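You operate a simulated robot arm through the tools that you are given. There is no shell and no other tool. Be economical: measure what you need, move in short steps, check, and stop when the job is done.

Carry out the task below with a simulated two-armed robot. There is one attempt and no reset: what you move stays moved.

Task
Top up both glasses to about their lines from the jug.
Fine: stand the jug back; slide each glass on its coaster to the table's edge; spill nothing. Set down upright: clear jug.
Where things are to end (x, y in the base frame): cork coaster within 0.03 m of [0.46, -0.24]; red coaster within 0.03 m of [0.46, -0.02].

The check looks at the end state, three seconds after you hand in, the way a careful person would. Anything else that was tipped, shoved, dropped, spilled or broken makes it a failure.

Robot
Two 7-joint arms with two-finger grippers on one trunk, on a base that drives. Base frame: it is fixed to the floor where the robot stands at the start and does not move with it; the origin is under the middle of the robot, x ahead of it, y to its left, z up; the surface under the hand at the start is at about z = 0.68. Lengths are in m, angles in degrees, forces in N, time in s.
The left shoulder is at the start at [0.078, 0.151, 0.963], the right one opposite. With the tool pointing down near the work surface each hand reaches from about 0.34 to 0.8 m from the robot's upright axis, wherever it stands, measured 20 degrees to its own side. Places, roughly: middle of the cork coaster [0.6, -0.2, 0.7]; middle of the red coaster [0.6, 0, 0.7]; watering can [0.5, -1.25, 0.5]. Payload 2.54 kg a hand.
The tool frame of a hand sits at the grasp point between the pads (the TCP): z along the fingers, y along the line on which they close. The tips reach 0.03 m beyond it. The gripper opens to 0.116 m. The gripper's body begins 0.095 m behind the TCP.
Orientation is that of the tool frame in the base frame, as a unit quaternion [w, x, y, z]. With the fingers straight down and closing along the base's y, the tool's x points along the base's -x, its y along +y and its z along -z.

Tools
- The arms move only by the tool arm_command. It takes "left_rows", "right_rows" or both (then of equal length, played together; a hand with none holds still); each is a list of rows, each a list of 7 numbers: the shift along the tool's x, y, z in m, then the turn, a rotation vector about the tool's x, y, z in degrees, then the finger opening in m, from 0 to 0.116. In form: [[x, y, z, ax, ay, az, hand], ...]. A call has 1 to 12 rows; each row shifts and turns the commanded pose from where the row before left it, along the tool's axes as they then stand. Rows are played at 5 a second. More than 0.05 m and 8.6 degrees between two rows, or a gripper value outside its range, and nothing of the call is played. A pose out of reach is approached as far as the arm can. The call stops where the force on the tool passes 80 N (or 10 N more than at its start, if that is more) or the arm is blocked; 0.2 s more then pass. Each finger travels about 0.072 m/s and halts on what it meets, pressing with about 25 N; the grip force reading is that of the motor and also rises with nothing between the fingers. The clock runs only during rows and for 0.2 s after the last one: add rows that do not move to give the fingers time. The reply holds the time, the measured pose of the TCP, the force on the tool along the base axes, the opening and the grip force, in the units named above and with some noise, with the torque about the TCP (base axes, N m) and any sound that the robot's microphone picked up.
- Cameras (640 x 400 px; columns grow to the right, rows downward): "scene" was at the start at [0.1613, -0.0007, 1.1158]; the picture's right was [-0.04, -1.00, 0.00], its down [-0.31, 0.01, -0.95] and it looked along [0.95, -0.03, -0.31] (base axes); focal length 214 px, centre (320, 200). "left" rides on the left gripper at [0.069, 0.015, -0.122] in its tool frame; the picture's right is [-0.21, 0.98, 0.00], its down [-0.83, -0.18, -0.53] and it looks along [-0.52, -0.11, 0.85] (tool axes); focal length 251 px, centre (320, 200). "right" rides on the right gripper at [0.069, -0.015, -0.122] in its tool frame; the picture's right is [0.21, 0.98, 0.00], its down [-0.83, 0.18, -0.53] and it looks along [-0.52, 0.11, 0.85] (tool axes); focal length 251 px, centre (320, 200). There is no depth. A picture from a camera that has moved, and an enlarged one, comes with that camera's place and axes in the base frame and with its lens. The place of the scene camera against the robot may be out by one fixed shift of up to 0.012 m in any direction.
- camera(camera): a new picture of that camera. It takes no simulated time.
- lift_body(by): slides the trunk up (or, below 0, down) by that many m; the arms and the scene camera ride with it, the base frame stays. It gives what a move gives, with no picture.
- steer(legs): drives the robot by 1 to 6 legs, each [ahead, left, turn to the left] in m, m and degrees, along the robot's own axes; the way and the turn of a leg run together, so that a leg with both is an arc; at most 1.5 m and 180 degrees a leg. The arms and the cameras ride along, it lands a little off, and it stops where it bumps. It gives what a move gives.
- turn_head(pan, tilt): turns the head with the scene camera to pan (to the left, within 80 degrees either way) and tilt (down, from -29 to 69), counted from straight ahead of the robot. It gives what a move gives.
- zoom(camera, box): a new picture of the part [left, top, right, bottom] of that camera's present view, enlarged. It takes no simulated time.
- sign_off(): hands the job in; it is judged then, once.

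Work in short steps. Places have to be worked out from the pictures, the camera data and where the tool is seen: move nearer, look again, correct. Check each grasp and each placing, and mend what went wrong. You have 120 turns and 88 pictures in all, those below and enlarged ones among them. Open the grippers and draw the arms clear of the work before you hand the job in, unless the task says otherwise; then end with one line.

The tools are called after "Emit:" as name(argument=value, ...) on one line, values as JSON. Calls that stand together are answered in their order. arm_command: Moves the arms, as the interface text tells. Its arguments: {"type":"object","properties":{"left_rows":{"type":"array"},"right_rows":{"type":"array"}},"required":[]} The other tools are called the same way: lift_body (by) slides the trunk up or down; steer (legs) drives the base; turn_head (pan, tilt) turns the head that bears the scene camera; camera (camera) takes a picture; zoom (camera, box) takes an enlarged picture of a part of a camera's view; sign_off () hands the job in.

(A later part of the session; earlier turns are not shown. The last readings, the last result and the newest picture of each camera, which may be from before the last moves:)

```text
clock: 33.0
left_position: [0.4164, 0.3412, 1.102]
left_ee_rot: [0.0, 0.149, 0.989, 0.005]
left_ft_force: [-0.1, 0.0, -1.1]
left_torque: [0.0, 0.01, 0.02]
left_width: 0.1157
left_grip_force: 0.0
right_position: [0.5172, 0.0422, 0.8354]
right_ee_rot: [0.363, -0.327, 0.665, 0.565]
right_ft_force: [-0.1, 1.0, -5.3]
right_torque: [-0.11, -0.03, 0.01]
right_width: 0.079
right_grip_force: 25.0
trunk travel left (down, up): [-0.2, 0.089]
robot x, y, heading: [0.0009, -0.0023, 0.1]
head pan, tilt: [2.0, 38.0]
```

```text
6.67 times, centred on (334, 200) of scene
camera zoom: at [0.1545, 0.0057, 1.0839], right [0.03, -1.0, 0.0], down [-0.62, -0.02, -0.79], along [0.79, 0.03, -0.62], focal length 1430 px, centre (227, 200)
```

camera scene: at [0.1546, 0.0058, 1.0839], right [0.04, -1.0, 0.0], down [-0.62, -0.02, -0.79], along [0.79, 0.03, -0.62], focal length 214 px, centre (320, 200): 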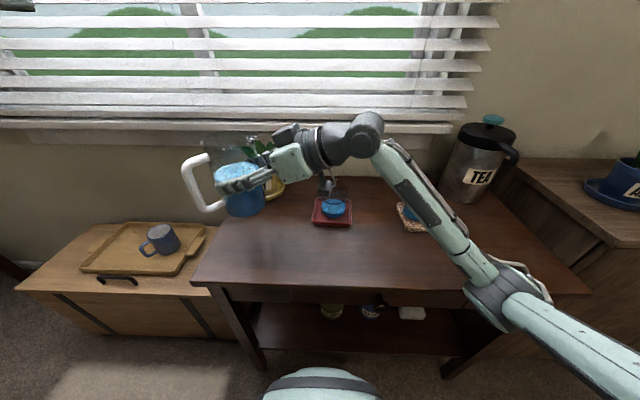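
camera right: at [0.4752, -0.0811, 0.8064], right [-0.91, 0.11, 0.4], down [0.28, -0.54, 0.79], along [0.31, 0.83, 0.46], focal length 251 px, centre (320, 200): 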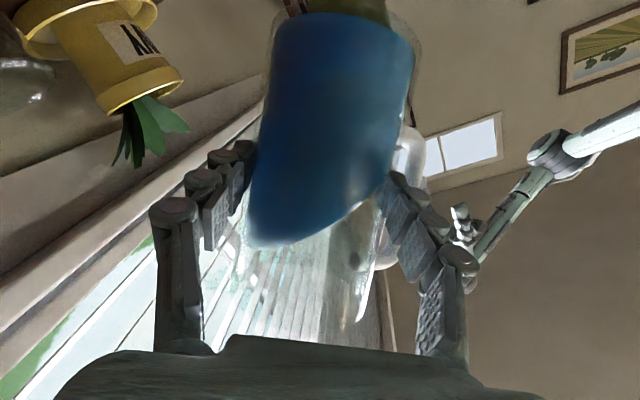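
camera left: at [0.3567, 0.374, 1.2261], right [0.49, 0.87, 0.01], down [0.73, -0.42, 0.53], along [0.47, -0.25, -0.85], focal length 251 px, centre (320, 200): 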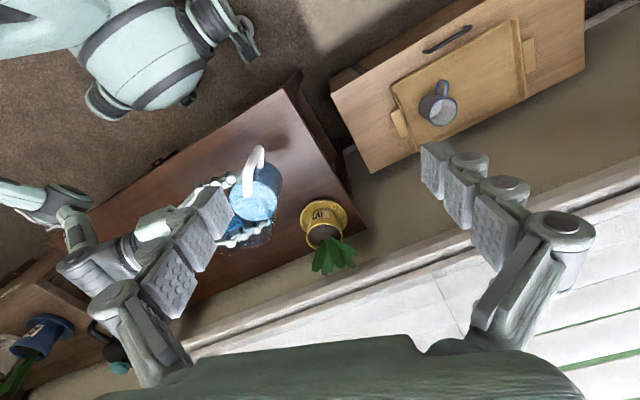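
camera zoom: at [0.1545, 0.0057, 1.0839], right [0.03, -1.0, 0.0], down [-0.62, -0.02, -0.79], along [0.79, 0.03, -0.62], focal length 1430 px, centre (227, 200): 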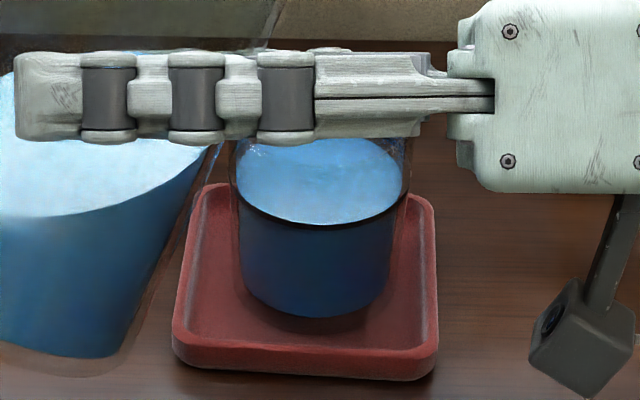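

The red glass is at its line. I lift and carry the jug to the cork glass, whose centre is near (0.585, -0.212).

Emit:
arm_command(right_rows=[[-0.0213, 0.0129, -0.0025, 0, 0, 0, 0.06], [-0.0213, 0.0129, -0.0025, 0, 0, 0, 0.06], [0.0007, -0.0028, -0.0212, 0, 0, 0, 0.06], [0.0007, -0.0028, -0.0212, 0, 0, 0, 0.06], [0.0007, -0.0028, -0.0212, 0, 0, 0, 0.06], [0.0007, -0.0028, -0.0212, 0, 0, 0, 0.06], [0.0007, -0.0028, -0.0212, 0, 0, 0, 0.06], [0.0007, -0.0028, -0.0212, 0, 0, 0, 0.06], [0.0007, -0.0028, -0.0212, 0, 0, 0, 0.06], [0.0007, -0.0028, -0.0212, 0, 0, 0, 0.06], [0.0007, -0.0028, -0.0212, 0, 0, 0, 0.06], [0.0007, -0.0028, -0.0212, 0, 0, 0, 0.06]])

Emit:
turn_head(pan=-18, tilt=38)

Emit:
camera(camera="scene")

```text
clock: 35.6
left_position: [0.4173, 0.3413, 1.1039]
left_ee_rot: [0.001, 0.15, 0.989, 0.006]
left_ft_force: [-0.6, 0.6, -0.6]
left_torque: [0.0, 0.0, -0.03]
left_width: 0.1161
left_grip_force: 0.0
right_position: [0.5152, -0.1734, 0.8858]
right_ee_rot: [0.364, -0.326, 0.666, 0.564]
right_ft_force: [0.3, 0.1, -4.7]
right_torque: [-0.15, -0.04, 0.0]
right_width: 0.079
right_grip_force: 25.1
trunk travel left (down, up): [-0.2, 0.089]
robot x, y, heading: [0.0013, 0.0005, -0.1]
head pan, tilt: [2.0, 38.0]
```

```text
clock: 36.4
left_position: [0.4187, 0.3418, 1.1032]
left_ee_rot: [-0.001, 0.15, 0.989, 0.006]
left_ft_force: [-0.3, 0.1, -0.5]
left_torque: [0.01, -0.02, -0.01]
left_width: 0.1161
left_grip_force: 0.1
right_position: [0.5149, -0.1721, 0.8846]
right_ee_rot: [0.363, -0.325, 0.666, 0.565]
right_ft_force: [0.1, 0.4, -3.5]
right_torque: [-0.15, -0.06, 0.0]
right_width: 0.0792
right_grip_force: 25.3
trunk travel left (down, up): [-0.2, 0.089]
robot x, y, heading: [0.002, 0.0013, 0.2]
head pan, tilt: [-18.0, 38.0]
```

```text
55 pictures are left
camera scene: at [0.1504, -0.0241, 1.0839], right [-0.31, -0.95, 0.0], down [-0.59, 0.19, -0.79], along [0.75, -0.24, -0.62], focal length 214 px, centre (320, 200)
```

scene: 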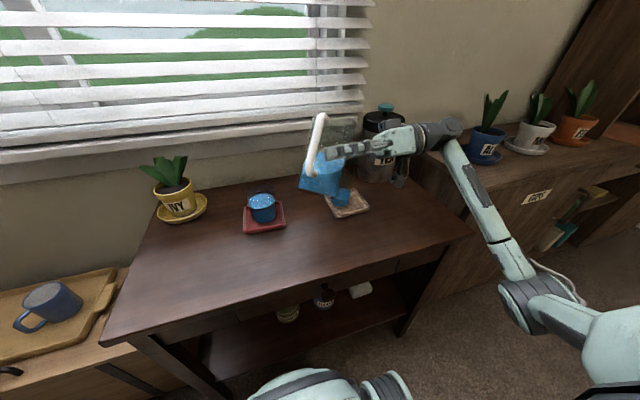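

Emit:
zoom(camera="scene", box=[280, 100, 440, 225])

Emit:
camera(camera="left")

```text
3.20 times, centred on (360, 162) of scene
camera zoom: at [0.1504, -0.0241, 1.0839], right [-0.31, -0.95, 0.0], down [-0.59, 0.19, -0.79], along [0.75, -0.24, -0.62], focal length 686 px, centre (192, 320)
```

zoom: 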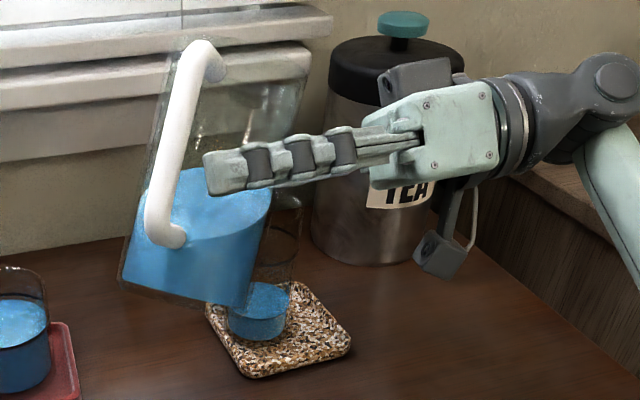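

```text
53 pictures are left
camera left: at [0.3566, 0.3733, 1.2261], right [0.49, 0.87, 0.01], down [0.73, -0.42, 0.53], along [0.47, -0.25, -0.85], focal length 251 px, centre (320, 200)
```

left: 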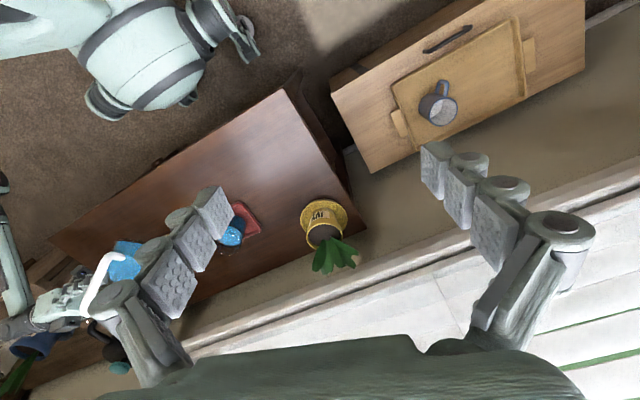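

The spout is aligned, but the jug partly hides the glass from the head. I bring the left hand's camera over for a second view.

Emit:
arm_command(left_rows=[[-0.0145, -0.0286, 0, 0, 0, 0, 0.116], [-0.0145, -0.0286, 0, 0, 0, 0, 0.116], [-0.0145, -0.0286, 0, 0, 0, 0, 0.116], [-0.0145, -0.0286, 0, 0, 0, 0, 0.116], [-0.0145, -0.0286, 0, 0, 0, 0, 0.116], [-0.0145, -0.0286, 0, 0, 0, 0, 0.116]])

Emit:
camera(camera="left")

```text
clock: 37.8
left_position: [0.4513, 0.1499, 1.1003]
left_ee_rot: [0.0, 0.15, 0.989, 0.006]
left_ft_force: [0.8, -0.9, -0.8]
left_torque: [0.01, -0.01, 0.0]
left_width: 0.1158
left_grip_force: 0.1
right_position: [0.5147, -0.1736, 0.8861]
right_ee_rot: [0.362, -0.325, 0.665, 0.566]
right_ft_force: [-0.1, -0.1, -4.5]
right_torque: [-0.12, -0.04, 0.01]
right_width: 0.0788
right_grip_force: 25.3
trunk travel left (down, up): [-0.2, 0.089]
robot x, y, heading: [-0.0021, -0.0002, -0.1]
head pan, tilt: [-18.0, 38.0]
```

```text
52 pictures are left
camera left: at [0.3891, 0.1819, 1.2242], right [0.49, 0.87, 0.01], down [0.73, -0.42, 0.53], along [0.47, -0.25, -0.85], focal length 251 px, centre (320, 200)
```

left: 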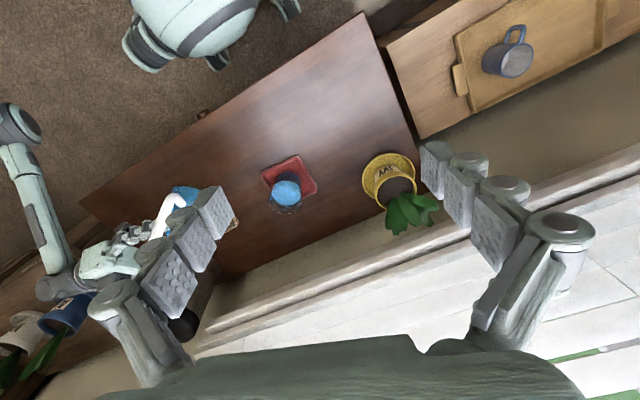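

Emit:
arm_command(left_rows=[[0, 0, 0, 0, 0, 6.5, 0.116], [0, 0, 0, 0, 0, 6.5, 0.116], [0, 0, 0, 0, 0, 6.5, 0.116], [0, 0, 0, 0, 0, 6.5, 0.116]])

Emit:
camera(camera="left")

```text
clock: 38.8
left_position: [0.4514, 0.1497, 1.1021]
left_ee_rot: [-0.002, 0.369, 0.929, 0.005]
left_ft_force: [1.0, 0.6, -0.6]
left_torque: [-0.03, 0.02, 0.0]
left_width: 0.1158
left_grip_force: 0.1
right_position: [0.5148, -0.173, 0.8855]
right_ee_rot: [0.364, -0.325, 0.666, 0.565]
right_ft_force: [-0.3, 0.9, -3.7]
right_torque: [-0.11, -0.02, 0.01]
right_width: 0.079
right_grip_force: 24.8
trunk travel left (down, up): [-0.2, 0.089]
robot x, y, heading: [0.0003, -0.0005, -0.0]
head pan, tilt: [-18.0, 38.0]
```

```text
51 pictures are left
camera left: at [0.4121, 0.2062, 1.2252], right [0.83, 0.56, 0.01], down [0.48, -0.7, 0.53], along [0.3, -0.43, -0.85], focal length 251 px, centre (320, 200)
```

left: 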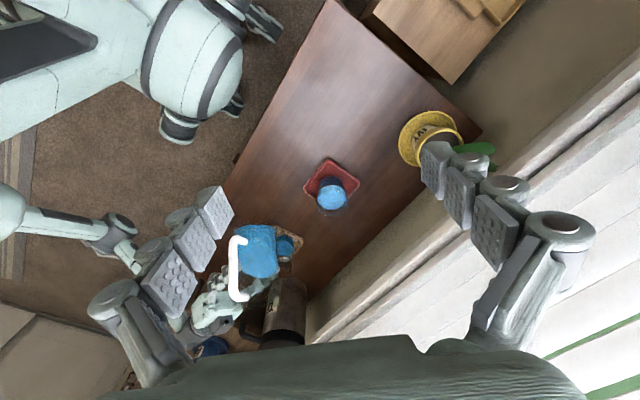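

Now the cork glass is visible between the fingers. I zoom in.

Emit:
zoom(camera="left", box=[220, 205, 320, 275])

```text
5.71 times, centred on (270, 240) of left
camera zoom: at [0.4121, 0.2062, 1.2252], right [0.83, 0.56, 0.01], down [0.48, -0.7, 0.53], along [0.3, -0.43, -0.85], focal length 1437 px, centre (606, -29)
```

zoom: 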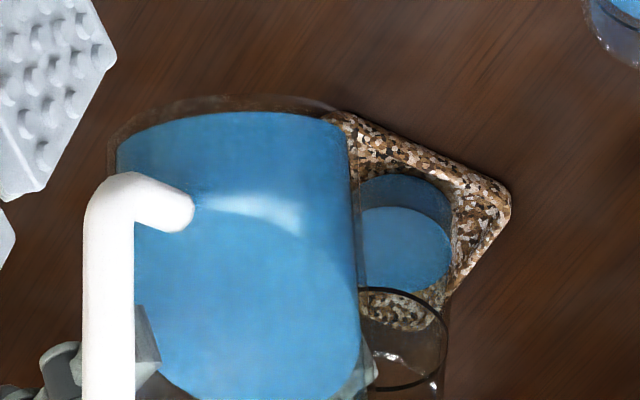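

The glass is at about (0.589, -0.213), so alignment holds. I lower by 0.05 and tilt to about 54°.

Emit:
arm_command(right_rows=[[0.0142, -0.0086, 0.0016, 0, 0, 0, 0.06], [0.0142, -0.0086, 0.0016, 0, 0, 0, 0.06], [0.0122, -0.0106, 0.0016, 0, 0, 0, 0.06], [0, 0, 0, -2.6, -3.27, 5.57, 0.06], [0, 0, 0, -2.6, -3.27, 5.57, 0.06], [0, 0, 0, -2.6, -3.27, 5.57, 0.06]])

Emit:
zoom(camera="left", box=[220, 205, 320, 275])

Emit:
zoom(camera="scene", box=[300, 130, 400, 220])

```text
clock: 40.2
left_position: [0.4514, 0.1514, 1.1015]
left_ee_rot: [-0.002, 0.369, 0.93, 0.005]
left_ft_force: [0.0, 0.0, -0.8]
left_torque: [-0.02, 0.01, 0.0]
left_width: 0.116
left_grip_force: 0.0
right_position: [0.5165, -0.1722, 0.8368]
right_ee_rot: [0.309, -0.199, 0.632, 0.682]
right_ft_force: [0.2, 0.6, -5.1]
right_torque: [-0.19, -0.06, -0.01]
right_width: 0.0792
right_grip_force: 25.1
trunk travel left (down, up): [-0.2, 0.089]
robot x, y, heading: [-0.0001, -0.0012, -0.2]
head pan, tilt: [-18.0, 38.0]
```

```text
5.71 times, centred on (270, 240) of left
camera zoom: at [0.4119, 0.2061, 1.2252], right [0.83, 0.56, 0.01], down [0.48, -0.7, 0.53], along [0.3, -0.43, -0.85], focal length 1437 px, centre (606, -29)
```

zoom: 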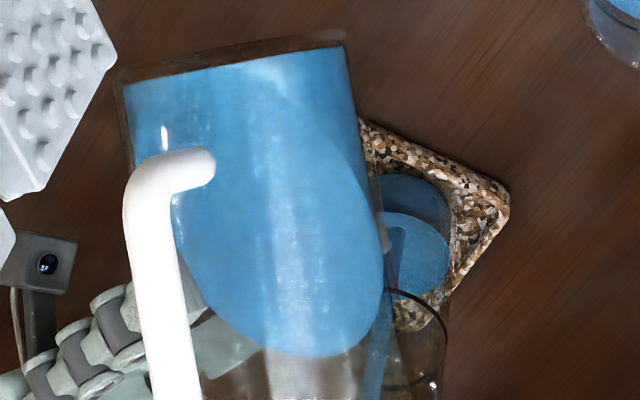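

```text
4.44 times, centred on (350, 175) of scene
camera zoom: at [0.1504, -0.0241, 1.0839], right [-0.31, -0.95, 0.0], down [-0.59, 0.19, -0.79], along [0.75, -0.24, -0.62], focal length 953 px, centre (187, 311)
```

zoom: 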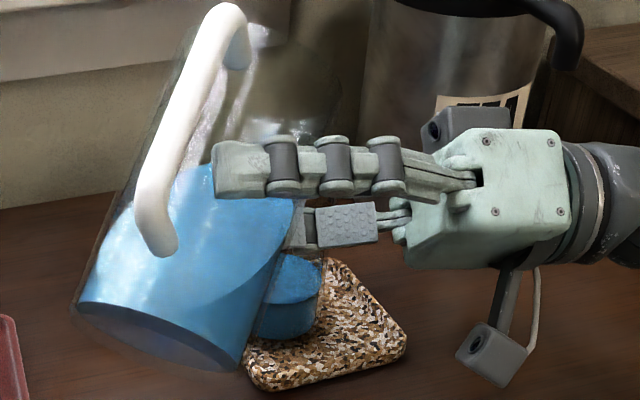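

The stream lands in the glass's centre. I tilt 2.5° more and hold briefly.

Emit:
arm_command(right_rows=[[0, 0, 0, -1.04, -1.31, 2.23, 0.06], [0, 0, 0, 0, 0, 0, 0.06], [0, 0, 0, 0, 0, 0, 0.06]])

Emit:
zoom(camera="left", box=[220, 205, 320, 275])

Emit:
zoom(camera="scene", box=[330, 160, 394, 220])

```text
clock: 41.0
left_position: [0.4512, 0.15, 1.1015]
left_ee_rot: [-0.002, 0.368, 0.93, 0.007]
left_ft_force: [-0.9, -0.2, -0.2]
left_torque: [-0.01, 0.0, 0.0]
left_width: 0.1159
left_grip_force: 0.0
right_position: [0.517, -0.1734, 0.8364]
right_ee_rot: [0.301, -0.183, 0.626, 0.696]
right_ft_force: [0.7, 0.2, -4.1]
right_torque: [-0.12, -0.05, 0.0]
right_width: 0.0787
right_grip_force: 24.5
trunk travel left (down, up): [-0.2, 0.089]
robot x, y, heading: [0.0004, -0.0025, 0.1]
head pan, tilt: [-18.0, 38.0]
```

```text
5.71 times, centred on (270, 240) of left
camera zoom: at [0.4119, 0.2062, 1.2252], right [0.83, 0.56, 0.01], down [0.48, -0.7, 0.53], along [0.3, -0.43, -0.85], focal length 1437 px, centre (606, -29)
```

zoom: 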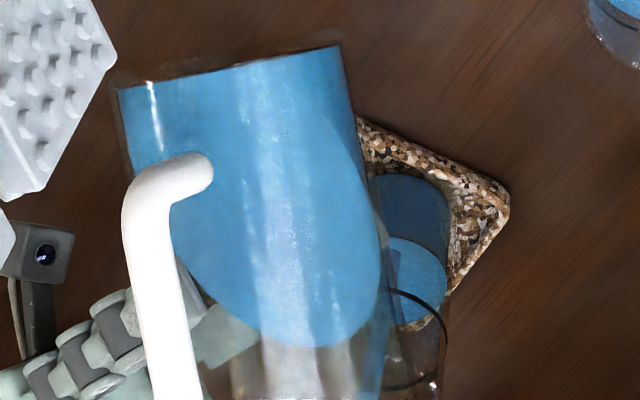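

```text
6.67 times, centred on (362, 190) of scene
camera zoom: at [0.1504, -0.0241, 1.0839], right [-0.31, -0.95, 0.0], down [-0.59, 0.19, -0.79], along [0.75, -0.24, -0.62], focal length 1430 px, centre (40, 267)
```

zoom: 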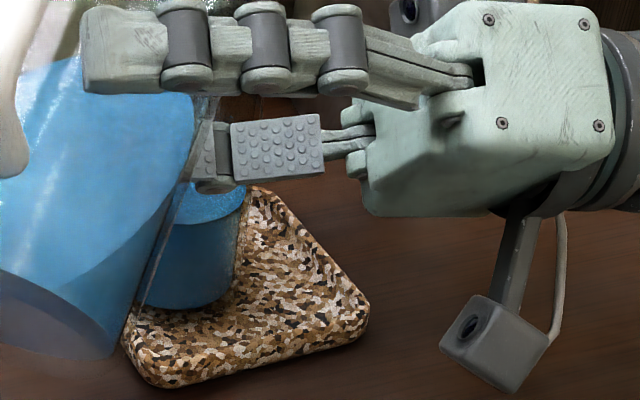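

The level in the left view has risen from row 207 to 238, and the line is at about row 290. I tilt slightly more and hold about 0.8 s.

Emit:
arm_command(right_rows=[[0, 0, 0, -0.83, -1.05, 1.78, 0.06], [0, 0, 0, 0, 0, 0, 0.06], [0, 0, 0, 0, 0, 0, 0.06]])

Emit:
zoom(camera="left", box=[220, 205, 320, 275])

```text
clock: 41.8
left_position: [0.4521, 0.151, 1.1018]
left_ee_rot: [-0.001, 0.368, 0.93, 0.006]
left_ft_force: [0.7, -0.5, 0.0]
left_torque: [-0.02, -0.01, 0.01]
left_width: 0.1157
left_grip_force: 0.1
right_position: [0.5162, -0.1728, 0.8362]
right_ee_rot: [0.295, -0.169, 0.621, 0.706]
right_ft_force: [-0.2, 0.2, -3.4]
right_torque: [-0.1, -0.01, 0.02]
right_width: 0.0788
right_grip_force: 25.0
trunk travel left (down, up): [-0.2, 0.089]
robot x, y, heading: [-0.0035, -0.0015, 0.1]
head pan, tilt: [-18.0, 38.0]
```

```text
5.71 times, centred on (270, 240) of left
camera zoom: at [0.4118, 0.2062, 1.2252], right [0.83, 0.56, 0.01], down [0.48, -0.7, 0.53], along [0.3, -0.43, -0.85], focal length 1437 px, centre (606, -29)
```

zoom: 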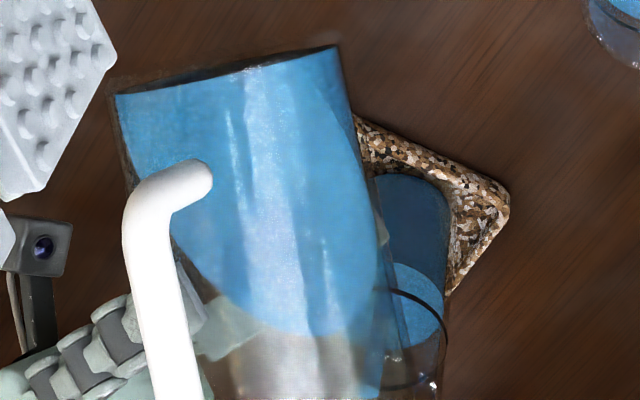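

About half way remains. Another step follows, then I tilt back straight away.

Emit:
arm_command(right_rows=[[0, 0, 0, -0.83, -1.05, 1.78, 0.06], [0, 0, 0, 0, 0, 0, 0.06], [0, 0, 0, 2.6, 3.27, -5.57, 0.06], [0, 0, 0, 3.11, 3.91, -6.66, 0.06], [0, 0, 0, 3.11, 3.91, -6.66, 0.06]])

Emit:
zoom(camera="left", box=[220, 205, 320, 275])

Emit:
zoom(camera="scene", box=[330, 160, 394, 220])

```text
clock: 43.0
left_position: [0.4505, 0.1514, 1.1012]
left_ee_rot: [-0.001, 0.368, 0.93, 0.006]
left_ft_force: [-0.3, -0.6, -0.4]
left_torque: [0.01, 0.0, -0.03]
left_width: 0.1159
left_grip_force: 0.2
right_position: [0.5157, -0.1734, 0.8357]
right_ee_rot: [0.352, -0.301, 0.66, 0.592]
right_ft_force: [-0.2, 0.4, -4.4]
right_torque: [-0.1, -0.03, 0.01]
right_width: 0.0791
right_grip_force: 24.9
trunk travel left (down, up): [-0.2, 0.089]
robot x, y, heading: [-0.0007, -0.0015, -0.0]
head pan, tilt: [-18.0, 38.0]
```

```text
5.71 times, centred on (270, 240) of left
camera zoom: at [0.4118, 0.2062, 1.2252], right [0.83, 0.56, 0.01], down [0.48, -0.7, 0.53], along [0.3, -0.43, -0.85], focal length 1437 px, centre (606, -29)
```

zoom: 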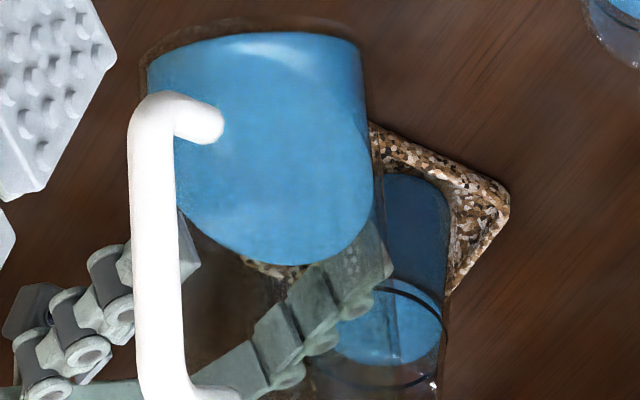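

```text
6.67 times, centred on (362, 190) of scene
camera zoom: at [0.1503, -0.0241, 1.0839], right [-0.31, -0.95, 0.0], down [-0.59, 0.19, -0.79], along [0.75, -0.24, -0.62], focal length 1430 px, centre (40, 267)
```

zoom: 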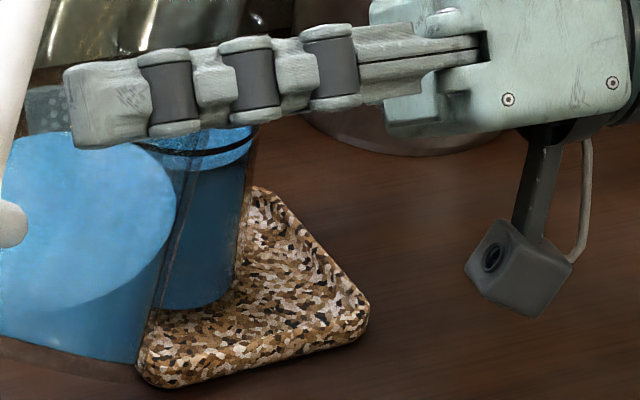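

It is at roughly 80 % of the gap. One more short pour at the same tilt.

Emit:
arm_command(right_rows=[[0, 0, 0, -2.87, -3.61, 6.16, 0.06], [0, 0, 0, -2.87, -3.61, 6.16, 0.06], [0, 0, 0, -2.87, -3.61, 6.16, 0.06], [0, 0, 0, 0, 0, 0, 0.06], [0, 0, 0, 2.87, 3.61, -6.16, 0.06], [0, 0, 0, 2.87, 3.61, -6.16, 0.06], [0, 0, 0, 2.87, 3.61, -6.16, 0.06], [0, 0, 0, 2.87, 3.61, -6.16, 0.06]])

Emit:
zoom(camera="left", box=[220, 205, 320, 275])

```text
clock: 44.8
left_position: [0.4496, 0.1493, 1.1024]
left_ee_rot: [0.0, 0.368, 0.93, 0.006]
left_ft_force: [0.6, -0.4, -0.4]
left_torque: [0.0, 0.0, -0.01]
left_width: 0.1161
left_grip_force: 0.1
right_position: [0.5174, -0.1727, 0.8366]
right_ee_rot: [0.371, -0.345, 0.668, 0.545]
right_ft_force: [0.1, 0.4, -3.4]
right_torque: [-0.08, -0.04, 0.0]
right_width: 0.079
right_grip_force: 25.0
trunk travel left (down, up): [-0.2, 0.089]
robot x, y, heading: [0.0009, 0.0017, -0.3]
head pan, tilt: [-18.0, 38.0]
```

```text
5.71 times, centred on (270, 240) of left
camera zoom: at [0.4117, 0.2062, 1.2252], right [0.83, 0.56, 0.01], down [0.48, -0.7, 0.53], along [0.3, -0.43, -0.85], focal length 1437 px, centre (606, -29)
```

zoom: 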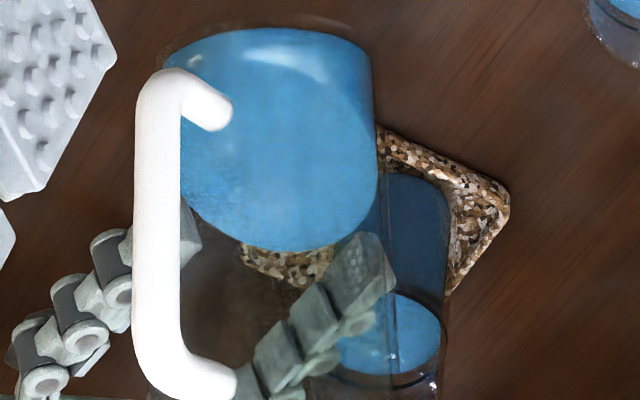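

The cork glass is at about its line. I lift the jug clear and bring it upright.

Emit:
arm_command(right_rows=[[-0.0203, 0.011, -0.003, 0, 0, 0, 0.06], [-0.0203, 0.011, -0.003, 0, 0, 0, 0.06], [-0.0203, 0.011, -0.003, 0, 0, 0, 0.06], [0, 0, 0, 3.0, 3.775, -6.44, 0.06], [0, 0, 0, 3.0, 3.775, -6.44, 0.06], [0, 0, 0, 3.0, 3.775, -6.44, 0.06], [0, 0, 0, 3.0, 3.775, -6.44, 0.06], [0, 0, 0, 0, 0, 0, 0.06]])

Emit:
zoom(camera="scene", box=[230, 60, 430, 230])

```text
clock: 46.6
left_position: [0.4515, 0.1501, 1.1017]
left_ee_rot: [-0.001, 0.368, 0.93, 0.005]
left_ft_force: [0.5, -0.1, -0.6]
left_torque: [0.02, -0.01, 0.02]
left_width: 0.116
left_grip_force: 0.2
right_position: [0.516, -0.1735, 0.9056]
right_ee_rot: [0.425, -0.512, 0.67, 0.328]
right_ft_force: [-0.6, -0.3, -4.0]
right_torque: [-0.09, -0.02, 0.0]
right_width: 0.0789
right_grip_force: 24.5
trunk travel left (down, up): [-0.2, 0.089]
robot x, y, heading: [-0.001, -0.002, 0.4]
head pan, tilt: [-18.0, 38.0]
```

```text
2.35 times, centred on (330, 145) of scene
camera zoom: at [0.1503, -0.0241, 1.0839], right [-0.31, -0.95, 0.0], down [-0.59, 0.19, -0.79], along [0.75, -0.24, -0.62], focal length 505 px, centre (296, 329)
```

zoom: 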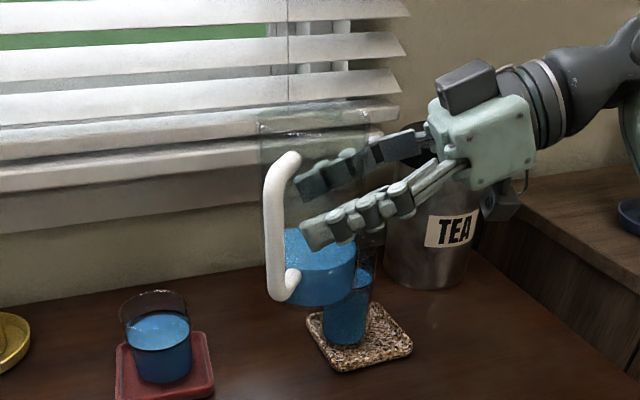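

The jug is upright and nothing is spilled. I carry it back above its original place while the left hand moves out of the way.

Emit:
arm_command(right_rows=[[-0.0133, 0.0108, 0.0285, 0, 0, 0, 0.06], [-0.0133, 0.0108, 0.0285, 0, 0, 0, 0.06], [-0.0133, 0.0108, 0.0285, 0, 0, 0, 0.06], [-0.0133, 0.0108, 0.0285, 0, 0, 0, 0.06], [-0.0133, 0.0108, 0.0285, 0, 0, 0, 0.06], [-0.0133, 0.0108, 0.0285, 0, 0, 0, 0.06], [-0.0133, 0.0108, 0.0285, 0, 0, 0, 0.06], [-0.0133, 0.0108, 0.0285, 0, 0, 0, 0.06], [-0.0133, 0.0108, 0.0285, 0, 0, 0, 0.06], [-0.0133, 0.0108, 0.0285, 0, 0, 0, 0.06]], left_rows=[[0, 0, 0, 0, 0, -6.5, 0.116], [0, 0, 0, 0, 0, -6.5, 0.116], [0, 0, 0, 0, 0, -6.5, 0.116], [0, 0, 0, 0, 0, -6.5, 0.116], [0.009, 0.0286, 0, 0, 0, 0, 0.116], [0.009, 0.0286, 0, 0, 0, 0, 0.116], [0.009, 0.0286, 0, 0, 0, 0, 0.116], [0.009, 0.0286, 0, 0, 0, 0, 0.116], [0.009, 0.0286, 0, 0, 0, 0, 0.116], [0.009, 0.0286, 0, 0, 0, 0, 0.116]])

Emit:
arm_command(right_rows=[[0, 0, 0, -5.66, 0, -2.64, 0.06], [0, 0, 0, -5.66, 0, -2.64, 0.06], [0, 0, 0, -5.66, 0, -2.64, 0.06], [0, 0, 0, -5.66, 0, -2.64, 0.06], [0, 0, 0, 0, 0, 0, 0.06]])

Emit:
turn_head(pan=15, tilt=40)

Emit:
camera(camera="scene")

```text
clock: 48.8
left_position: [0.4505, 0.3313, 1.1035]
left_ee_rot: [0.0, 0.15, 0.989, 0.006]
left_ft_force: [-0.1, 0.6, -0.6]
left_torque: [-0.01, 0.01, 0.0]
left_width: 0.1161
left_grip_force: 0.0
right_position: [0.4933, 0.16, 0.9056]
right_ee_rot: [0.425, -0.511, 0.671, 0.329]
right_ft_force: [-0.2, -0.8, -3.8]
right_torque: [-0.05, 0.0, -0.03]
right_width: 0.079
right_grip_force: 25.5
trunk travel left (down, up): [-0.2, 0.089]
robot x, y, heading: [0.0002, 0.0017, -0.1]
head pan, tilt: [-18.0, 38.0]
```

```text
clock: 50.0
left_position: [0.4501, 0.3299, 1.1028]
left_ee_rot: [0.0, 0.15, 0.989, 0.005]
left_ft_force: [0.3, 0.4, -0.2]
left_torque: [-0.03, 0.01, 0.01]
left_width: 0.1159
left_grip_force: 0.0
right_position: [0.4942, 0.1587, 0.907]
right_ee_rot: [-0.346, 0.644, -0.543, -0.414]
right_ft_force: [0.1, 0.8, -3.4]
right_torque: [-0.07, -0.06, -0.02]
right_width: 0.0788
right_grip_force: 25.0
trunk travel left (down, up): [-0.2, 0.089]
robot x, y, heading: [0.0037, -0.0009, 0.2]
head pan, tilt: [-18.0, 38.0]
```

```text
clock: 51.0
left_position: [0.4497, 0.3306, 1.1032]
left_ee_rot: [0.0, 0.15, 0.989, 0.005]
left_ft_force: [-0.3, 0.4, 0.3]
left_torque: [-0.03, -0.01, -0.01]
left_width: 0.116
left_grip_force: 0.0
right_position: [0.4935, 0.1581, 0.9065]
right_ee_rot: [-0.345, 0.644, -0.542, -0.415]
right_ft_force: [-0.2, 0.0, -3.5]
right_torque: [0.0, -0.06, -0.01]
right_width: 0.0788
right_grip_force: 24.7
trunk travel left (down, up): [-0.2, 0.089]
robot x, y, heading: [0.0027, 0.0012, -0.1]
head pan, tilt: [15.0, 40.0]
```

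```text
40 pictures are left
camera scene: at [0.1504, 0.0246, 1.081], right [0.26, -0.97, 0.0], down [-0.62, -0.17, -0.77], along [0.74, 0.2, -0.64], focal length 214 px, centre (320, 200)
```

scene: 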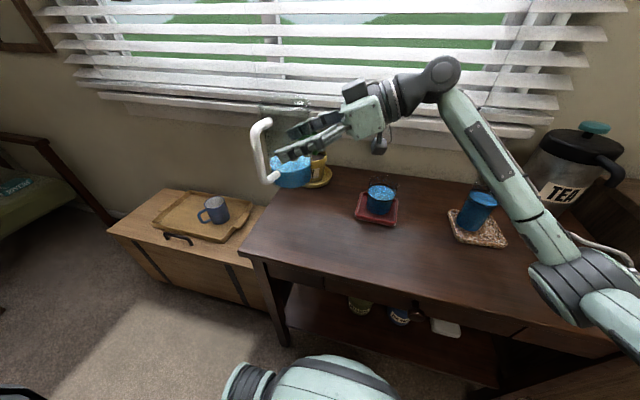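

I lower the jug to its place, slowing near the table.

Emit:
arm_command(right_rows=[[0.0181, 0, 0.0085, 0, 0, 0, 0.06], [0.0181, 0, 0.0085, 0, 0, 0, 0.06], [0.0181, 0, 0.0085, 0, 0, 0, 0.06], [0.0181, 0, 0.0085, 0, 0, 0, 0.06], [0.0181, 0, 0.0085, 0, 0, 0, 0.06], [0.0136, 0, 0.0063, 0, 0, 0, 0.06], [0.0091, 0, 0.0042, 0, 0, 0, 0.06], [0.0045, 0, 0.0021, 0, 0, 0, 0.06], [0.0045, 0, 0.0021, 0, 0, 0, 0.06]])

Emit:
zoom(camera="scene", box=[230, 110, 410, 230])

```text
clock: 53.0
left_position: [0.4499, 0.3301, 1.104]
left_ee_rot: [0.0, 0.15, 0.989, 0.005]
left_ft_force: [0.7, 0.3, -0.3]
left_torque: [-0.05, 0.02, 0.01]
left_width: 0.1159
left_grip_force: 0.0
right_position: [0.4937, 0.1588, 0.7709]
right_ee_rot: [-0.345, 0.645, -0.543, -0.414]
right_ft_force: [-0.5, 0.6, -4.0]
right_torque: [-0.07, -0.06, 0.02]
right_width: 0.0788
right_grip_force: 25.3
trunk travel left (down, up): [-0.2, 0.089]
robot x, y, heading: [0.0007, 0.0002, 0.2]
head pan, tilt: [15.0, 40.0]
```

```text
3.33 times, centred on (320, 170) of scene
camera zoom: at [0.1504, 0.0247, 1.081], right [0.26, -0.97, 0.0], down [-0.62, -0.17, -0.77], along [0.74, 0.2, -0.64], focal length 715 px, centre (320, 300)
```

zoom: 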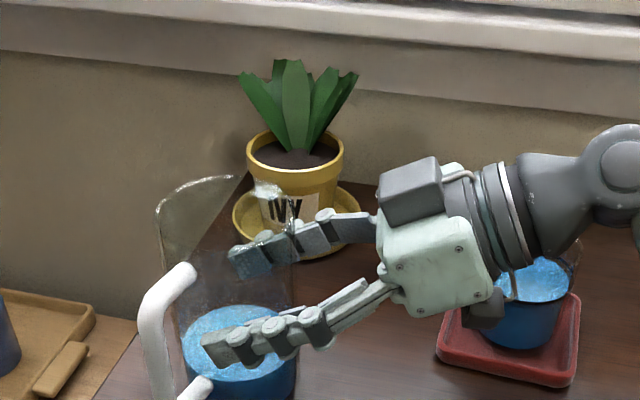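

Emit:
arm_command(right_rows=[[0.0018, 0, 0.00085, 0, 0, 0, 0.06], [0.0018, 0, 0.00085, 0, 0, 0, 0.06], [0.0018, 0, 0.00085, 0, 0, 0, 0.06], [0.0014, 0, 0.00065, 0, 0, 0, 0.06]])

```text
clock: 54.0
left_position: [0.45, 0.3294, 1.1036]
left_ee_rot: [0.0, 0.15, 0.989, 0.007]
left_ft_force: [0.1, 0.1, -0.3]
left_torque: [0.02, 0.01, 0.01]
left_width: 0.1159
left_grip_force: 0.2
right_position: [0.4935, 0.1592, 0.7642]
right_ee_rot: [-0.346, 0.644, -0.544, -0.413]
right_ft_force: [-1.4, 0.2, -1.7]
right_torque: [-0.02, -0.01, 0.02]
right_width: 0.0789
right_grip_force: 25.6
trunk travel left (down, up): [-0.2, 0.089]
robot x, y, heading: [-0.0013, 0.0049, -0.1]
head pan, tilt: [15.0, 40.0]
```

It is touching the table: the load fell from 4 N to 1.7 N. I go 1 mm more, then open slowly.

Emit:
arm_command(right_rows=[[0.0009, 0, 0.0004, 0, 0, 0, 0.06], [0, 0, 0, 0, 0, 0, 0.08], [0, 0, 0, 0, 0, 0, 0.086], [0, 0, 0, 0, 0, 0, 0.095], [0, 0, 0, 0, 0, 0, 0.106], [0, 0, 0, 0, 0, 0, 0.116], [0, 0, 0, 0, 0, 0, 0.116]])

Emit:
camera(camera="right")

```text
clock: 55.6
left_position: [0.4502, 0.3308, 1.1042]
left_ee_rot: [0.0, 0.149, 0.989, 0.007]
left_ft_force: [0.0, 0.7, 0.1]
left_torque: [0.01, -0.02, -0.01]
left_width: 0.116
left_grip_force: 0.1
right_position: [0.4913, 0.1591, 0.7631]
right_ee_rot: [-0.345, 0.644, -0.543, -0.414]
right_ft_force: [-0.2, -0.5, 0.8]
right_torque: [0.0, 0.02, 0.0]
right_width: 0.1161
right_grip_force: 0.1
trunk travel left (down, up): [-0.2, 0.089]
robot x, y, heading: [0.0012, -0.0018, 0.1]
head pan, tilt: [15.0, 40.0]
```

```text
38 pictures are left
camera right: at [0.5312, 0.0245, 0.754], right [-0.95, -0.26, -0.19], down [-0.15, -0.17, 0.97], along [-0.28, 0.95, 0.12], focal length 251 px, centre (320, 200)
```

right: 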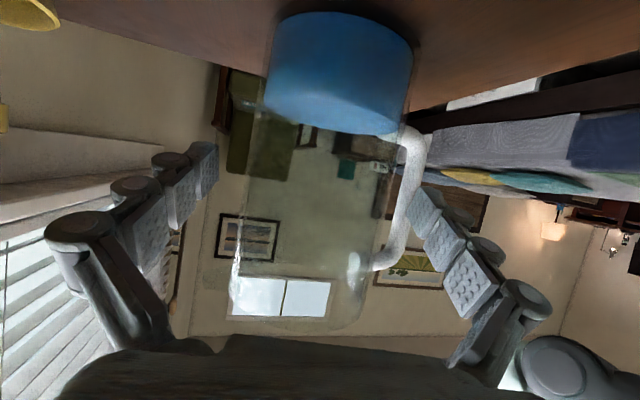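

The jug stands released and upright. I retreat along the approach line.

Emit:
arm_command(right_rows=[[0, 0, -0.015, 0, 0, 0, 0.116], [0, 0, -0.02, 0, 0, 0, 0.116], [0, 0, -0.025, 0, 0, 0, 0.116], [0, 0, -0.025, 0, 0, 0, 0.116], [0, 0, -0.025, 0, 0, 0, 0.116], [0, 0, -0.03, 0, 0, 0, 0.116], [0, 0, -0.03, 0, 0, 0, 0.116], [0, 0, -0.03, 0, 0, 0, 0.116]])

Emit:
arm_command(right_rows=[[-0.0362, 0, -0.0169, 0, 0, 0, 0.116], [-0.0362, 0, -0.0169, 0, 0, 0, 0.116], [-0.0362, 0, -0.0169, 0, 0, 0, 0.116], [-0.0362, 0, -0.0169, 0, 0, 0, 0.116], [-0.0362, 0, -0.0169, 0, 0, 0, 0.116], [0, 0, -0.03, 0, 0, 0, 0.116], [0, 0, -0.03, 0, 0, 0, 0.116], [0, 0.03, -0.02, 0, 0, 0, 0.116], [0, 0.03, -0.02, 0, 0, 0, 0.116], [0, 0.03, -0.02, 0, 0, 0, 0.116]])

Emit:
camera(camera="scene")

```text
clock: 57.4
left_position: [0.4498, 0.3281, 1.1024]
left_ee_rot: [0.001, 0.149, 0.989, 0.006]
left_ft_force: [-0.1, 0.4, -0.5]
left_torque: [0.01, -0.02, 0.0]
left_width: 0.1161
left_grip_force: 0.1
right_position: [0.5238, -0.0167, 0.8476]
right_ee_rot: [-0.344, 0.645, -0.542, -0.414]
right_ft_force: [-0.1, -0.6, -0.6]
right_torque: [0.02, 0.04, -0.02]
right_width: 0.1161
right_grip_force: 0.1
trunk travel left (down, up): [-0.2, 0.089]
robot x, y, heading: [-0.0021, -0.0014, -0.0]
head pan, tilt: [15.0, 40.0]
```

```text
clock: 59.6
left_position: [0.4483, 0.3305, 1.1039]
left_ee_rot: [0.001, 0.149, 0.989, 0.006]
left_ft_force: [0.8, -0.1, 0.7]
left_torque: [-0.01, 0.0, 0.01]
left_width: 0.1156
left_grip_force: 0.1
right_position: [0.4539, -0.1458, 1.098]
right_ee_rot: [-0.345, 0.644, -0.543, -0.414]
right_ft_force: [-0.1, -0.5, 0.2]
right_torque: [-0.01, -0.02, -0.01]
right_width: 0.116
right_grip_force: 0.0
trunk travel left (down, up): [-0.2, 0.089]
robot x, y, heading: [-0.0036, -0.0013, -0.0]
head pan, tilt: [15.0, 40.0]
```

```text
37 pictures are left
camera scene: at [0.1499, 0.0244, 1.0811], right [0.26, -0.97, 0.0], down [-0.62, -0.17, -0.77], along [0.74, 0.2, -0.64], focal length 214 px, centre (320, 200)
```

scene: 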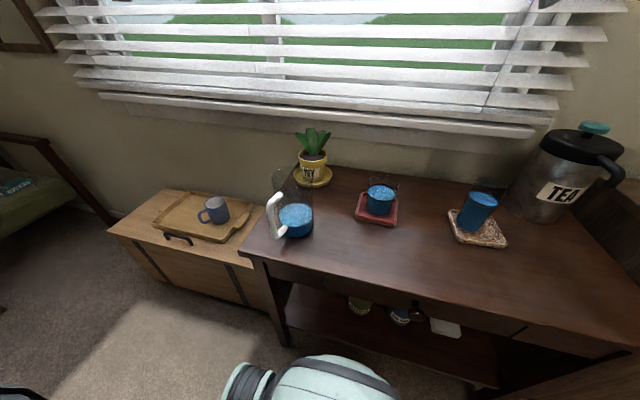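

All is standing. I check both fill levels up close.

Emit:
zoom(camera="scene", box=[345, 165, 425, 235])

Emit:
zoom(camera="scene", box=[435, 180, 515, 250])

```text
5.71 times, centred on (385, 200) of scene
camera zoom: at [0.1499, 0.0244, 1.0811], right [0.26, -0.97, 0.0], down [-0.62, -0.17, -0.77], along [0.74, 0.2, -0.64], focal length 1226 px, centre (-51, 200)
```

zoom: 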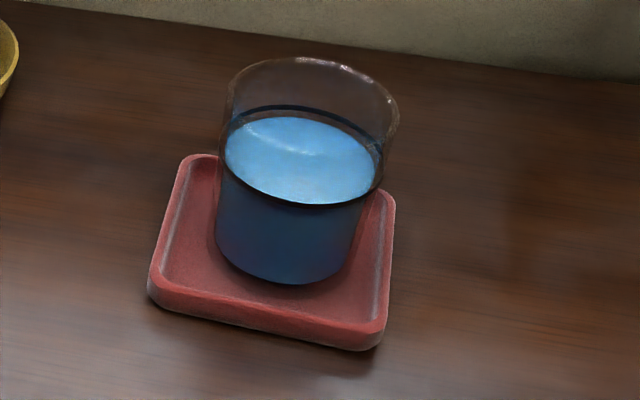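

```text
5.71 times, centred on (475, 215) of scene
camera zoom: at [0.1499, 0.0244, 1.0811], right [0.26, -0.97, 0.0], down [-0.62, -0.17, -0.77], along [0.74, 0.2, -0.64], focal length 1226 px, centre (-566, 114)
```

zoom: 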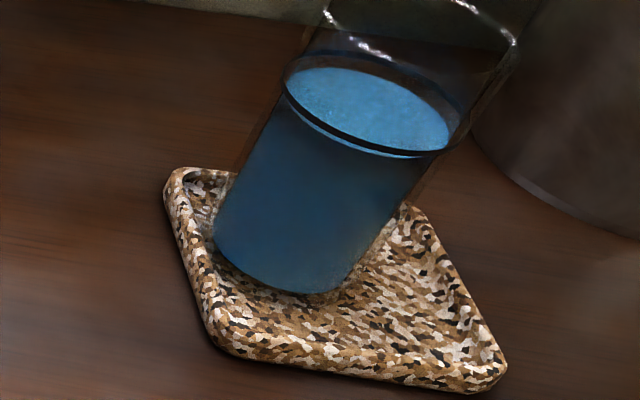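

Both glasses are at about their lines. Now I turn the right hand back to pointing down, for sliding the coasters.

Emit:
arm_command(right_rows=[[0, 0, 0, 7.55, 0, 3.52, 0.116], [0, 0, 0, 7.55, 0, 3.52, 0.116], [0, 0, 0, 7.55, 0, 3.52, 0.116], [0, 0, 0, 7.55, 0, 3.52, 0.116], [0, 0, 0, 7.55, 0, 3.52, 0.116], [0, 0, 0, 7.55, 0, 3.52, 0.116], [0, 0, 0, 7.55, 0, 3.52, 0.116], [0, 0, 0, 7.55, 0, 3.52, 0.116], [0, 0, 0, 7.55, 0, 3.52, 0.116], [0, 0, 0, 7.55, 0, 3.52, 0.116], [0, 0, 0, 7.55, 0, 3.52, 0.116], [0, 0, 0, 7.55, 0, 3.52, 0.116]])

Emit:
arm_command(right_rows=[[0, 0, 0, 0, 8.1, 0, 0.116], [0, 0, 0, 0, 8.1, 0, 0.116], [0, 0, 0, 0, 8.1, 0, 0.116], [0, 0, 0, 0, 8.1, 0, 0.116], [0, 0, 0, 0, 8.1, 0, 0.116], [0, 0, 0, 0, 8.1, 0, 0.116], [0, 0, 0, 0, 8.1, 0, 0.116], [0, 0, 0, 0, 8.1, 0, 0.116], [0, 0, 0, 0, 0, 0, 0.116]])

Emit:
camera(camera="right")

```text
clock: 62.2
left_position: [0.4504, 0.3295, 1.1044]
left_ee_rot: [0.001, 0.149, 0.989, 0.006]
left_ft_force: [-0.3, -0.4, 0.5]
left_torque: [0.02, -0.02, 0.02]
left_width: 0.1161
left_grip_force: 0.0
right_position: [0.4547, -0.1422, 1.0985]
right_ee_rot: [0.536, 0.003, 0.844, -0.001]
right_ft_force: [-0.6, -0.1, 0.3]
right_torque: [-0.01, -0.02, -0.02]
right_width: 0.1161
right_grip_force: 0.1
trunk travel left (down, up): [-0.2, 0.089]
robot x, y, heading: [-0.0021, 0.0009, -0.1]
head pan, tilt: [15.0, 40.0]
```

```text
clock: 64.2
left_position: [0.4503, 0.3296, 1.1034]
left_ee_rot: [0.001, 0.15, 0.989, 0.006]
left_ft_force: [-0.1, -0.4, -0.3]
left_torque: [0.02, -0.02, 0.0]
left_width: 0.116
left_grip_force: 0.0
right_position: [0.4553, -0.1423, 1.1004]
right_ee_rot: [0.0, 0.001, 1.0, 0.002]
right_ft_force: [-0.2, -0.9, -0.2]
right_torque: [-0.03, 0.03, 0.0]
right_width: 0.116
right_grip_force: 0.0
trunk travel left (down, up): [-0.2, 0.089]
robot x, y, heading: [-0.0004, -0.0009, 0.2]
head pan, tilt: [15.0, 40.0]
```

```text
34 pictures are left
camera right: at [0.3871, -0.1573, 1.2223], right [-0.21, 0.98, 0.0], down [0.83, 0.18, 0.53], along [0.52, 0.12, -0.85], focal length 251 px, centre (320, 200)
```

right: 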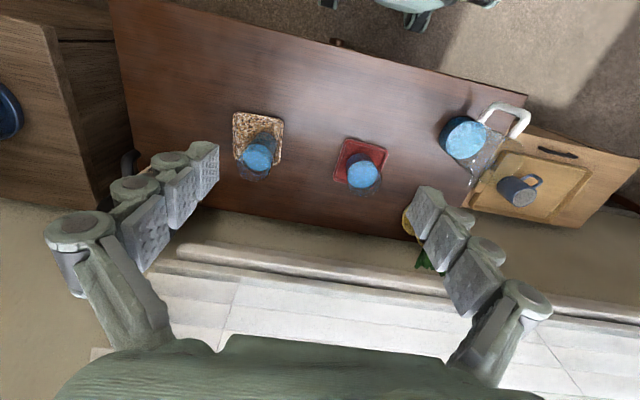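

Emit:
zoom(camera="right", box=[220, 90, 410, 210])

```text
3.33 times, centred on (315, 150) of right
camera zoom: at [0.3871, -0.1573, 1.2223], right [-0.21, 0.98, 0.0], down [0.83, 0.18, 0.53], along [0.52, 0.12, -0.85], focal length 838 px, centre (337, 367)
```

zoom: 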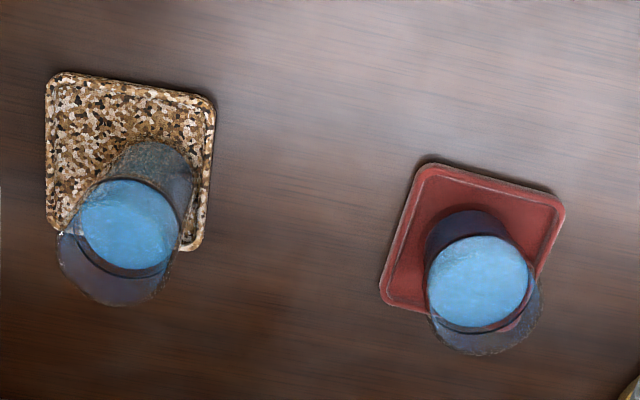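

The right-hand camera and the others disagree by 2–3 cm in y. So I'll place the hand, tilted and partly closed, behind the cork coaster and compare directly in the pictures.

Emit:
arm_command(right_rows=[[-0.039, -0.0155, 0, 0, 0, 0, 0.09], [-0.039, -0.0155, 0, 0, 0, 0, 0.07], [-0.039, -0.0155, 0, 0, 0, 0, 0.05], [-0.039, -0.0155, 0, 0, 0, 0, 0.05], [-0.039, -0.0155, 0, 0, 0, 0, 0.05], [-0.039, -0.0155, 0, 0, 0, 0, 0.05], [0, 0, 0, 0, 6.67, 0, 0.05], [0, 0, 0, 0, 6.67, 0, 0.05], [0, 0, 0, 0, 6.67, 0, 0.05]])

Emit:
arm_command(right_rows=[[-0.0137, 0, 0.0376, 0, 0, 0, 0.05], [-0.0137, 0, 0.0376, 0, 0, 0, 0.05], [-0.0137, 0, 0.0376, 0, 0, 0, 0.05], [-0.0137, 0, 0.0376, 0, 0, 0, 0.05], [-0.0137, 0, 0.0376, 0, 0, 0, 0.05]])

Emit:
turn_head(pan=-14, tilt=32)

Emit:
camera(camera="scene")

Emit:
camera(camera="right")

```text
clock: 66.2
left_position: [0.45, 0.3305, 1.104]
left_ee_rot: [0.0, 0.149, 0.989, 0.007]
left_ft_force: [0.1, 1.1, 0.4]
left_torque: [0.01, 0.02, 0.0]
left_width: 0.116
left_grip_force: 0.1
right_position: [0.5764, -0.2087, 1.0307]
right_ee_rot: [-0.173, 0.001, 0.985, 0.002]
right_ft_force: [0.1, -0.4, 0.2]
right_torque: [0.01, 0.01, 0.0]
right_width: 0.0501
right_grip_force: 0.0
right hand out of reach, approached as far as the arm can: row 6, 7, 8, 9
trunk travel left (down, up): [-0.2, 0.089]
robot x, y, heading: [-0.001, -0.0016, -0.1]
head pan, tilt: [15.0, 40.0]
```

```text
clock: 67.4
left_position: [0.4469, 0.3288, 1.1061]
left_ee_rot: [0.003, 0.15, 0.989, 0.005]
left_ft_force: [-0.5, 0.2, -0.2]
left_torque: [-0.01, -0.07, -0.03]
left_width: 0.116
left_grip_force: 0.0
right_position: [0.5736, -0.212, 0.8359]
right_ee_rot: [-0.17, 0.002, 0.985, 0.0]
right_ft_force: [-1.9, -5.2, 25.7]
right_torque: [-0.87, 0.07, 0.01]
right_width: 0.0584
right_grip_force: 5.4
trunk travel left (down, up): [-0.2, 0.089]
robot x, y, heading: [0.0012, 0.0034, -0.2]
head pan, tilt: [15.0, 40.0]
```

```text
clock: 68.3
left_position: [0.4497, 0.3306, 1.1041]
left_ee_rot: [0.001, 0.149, 0.989, 0.006]
left_ft_force: [0.1, -0.7, 0.2]
left_torque: [0.03, -0.03, -0.02]
left_width: 0.116
left_grip_force: 0.0
right_position: [0.5747, -0.2103, 0.8298]
right_ee_rot: [-0.175, 0.001, 0.985, 0.001]
right_ft_force: [1.1, -0.8, 3.6]
right_torque: [-0.07, 0.05, 0.02]
right_width: 0.0523
right_grip_force: 0.1
trunk travel left (down, up): [-0.2, 0.089]
robot x, y, heading: [-0.0006, 0.0029, 0.0]
head pan, tilt: [-14.0, 32.0]
```

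```text
32 pictures are left
camera scene: at [0.1548, -0.0189, 1.0932], right [-0.24, -0.97, 0.0], down [-0.51, 0.13, -0.85], along [0.82, -0.2, -0.53], focal length 214 px, centre (320, 200)
```

scene: 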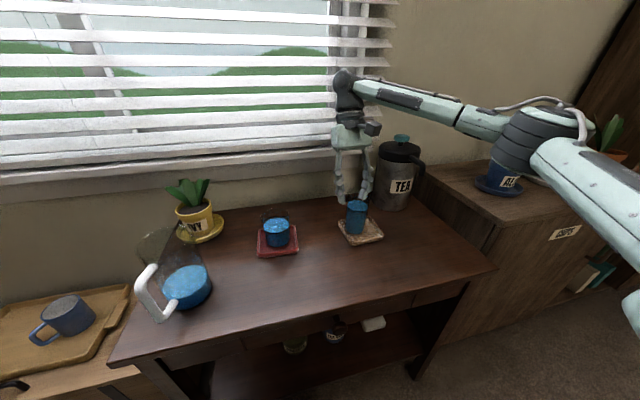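

```text
31 pictures are left
camera right: at [0.5526, -0.2255, 0.9705], right [-0.2, 0.98, 0.08], down [0.96, 0.18, 0.22], along [0.2, 0.12, -0.97], focal length 251 px, centre (320, 200)
```

right: 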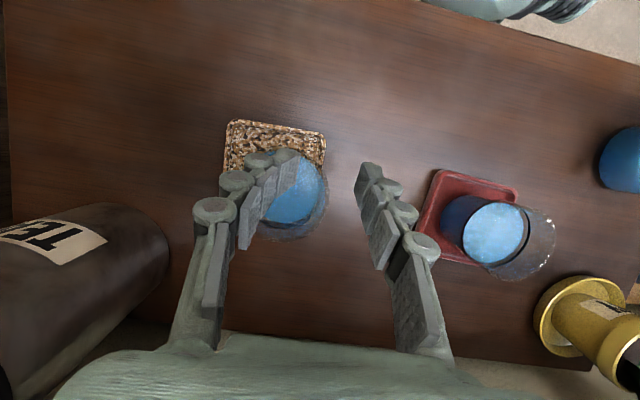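

A mistake: the out-of-reach stop left me above the cork glass, and the fingers touched it. I look before moving.

Emit:
zoom(camera="scene", box=[310, 150, 400, 250])

Emit:
zoom(camera="right", box=[200, 100, 400, 260])

```text
4.00 times, centred on (355, 200) of scene
camera zoom: at [0.1548, -0.0189, 1.0932], right [-0.24, -0.97, 0.0], down [-0.51, 0.13, -0.85], along [0.82, -0.2, -0.53], focal length 858 px, centre (180, 200)
```

zoom: 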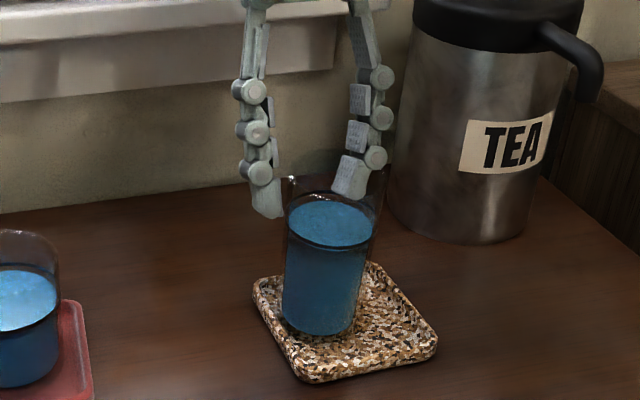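

```text
2.50 times, centred on (300, 180) of right
camera zoom: at [0.5526, -0.2255, 0.9705], right [-0.2, 0.98, 0.08], down [0.96, 0.18, 0.22], along [0.2, 0.12, -0.97], focal length 629 px, centre (370, 250)
```

zoom: 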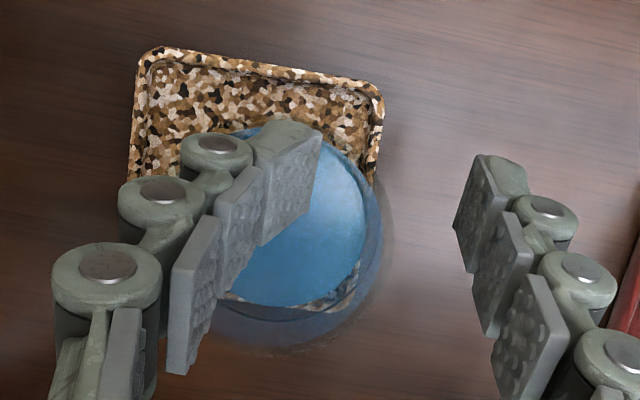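

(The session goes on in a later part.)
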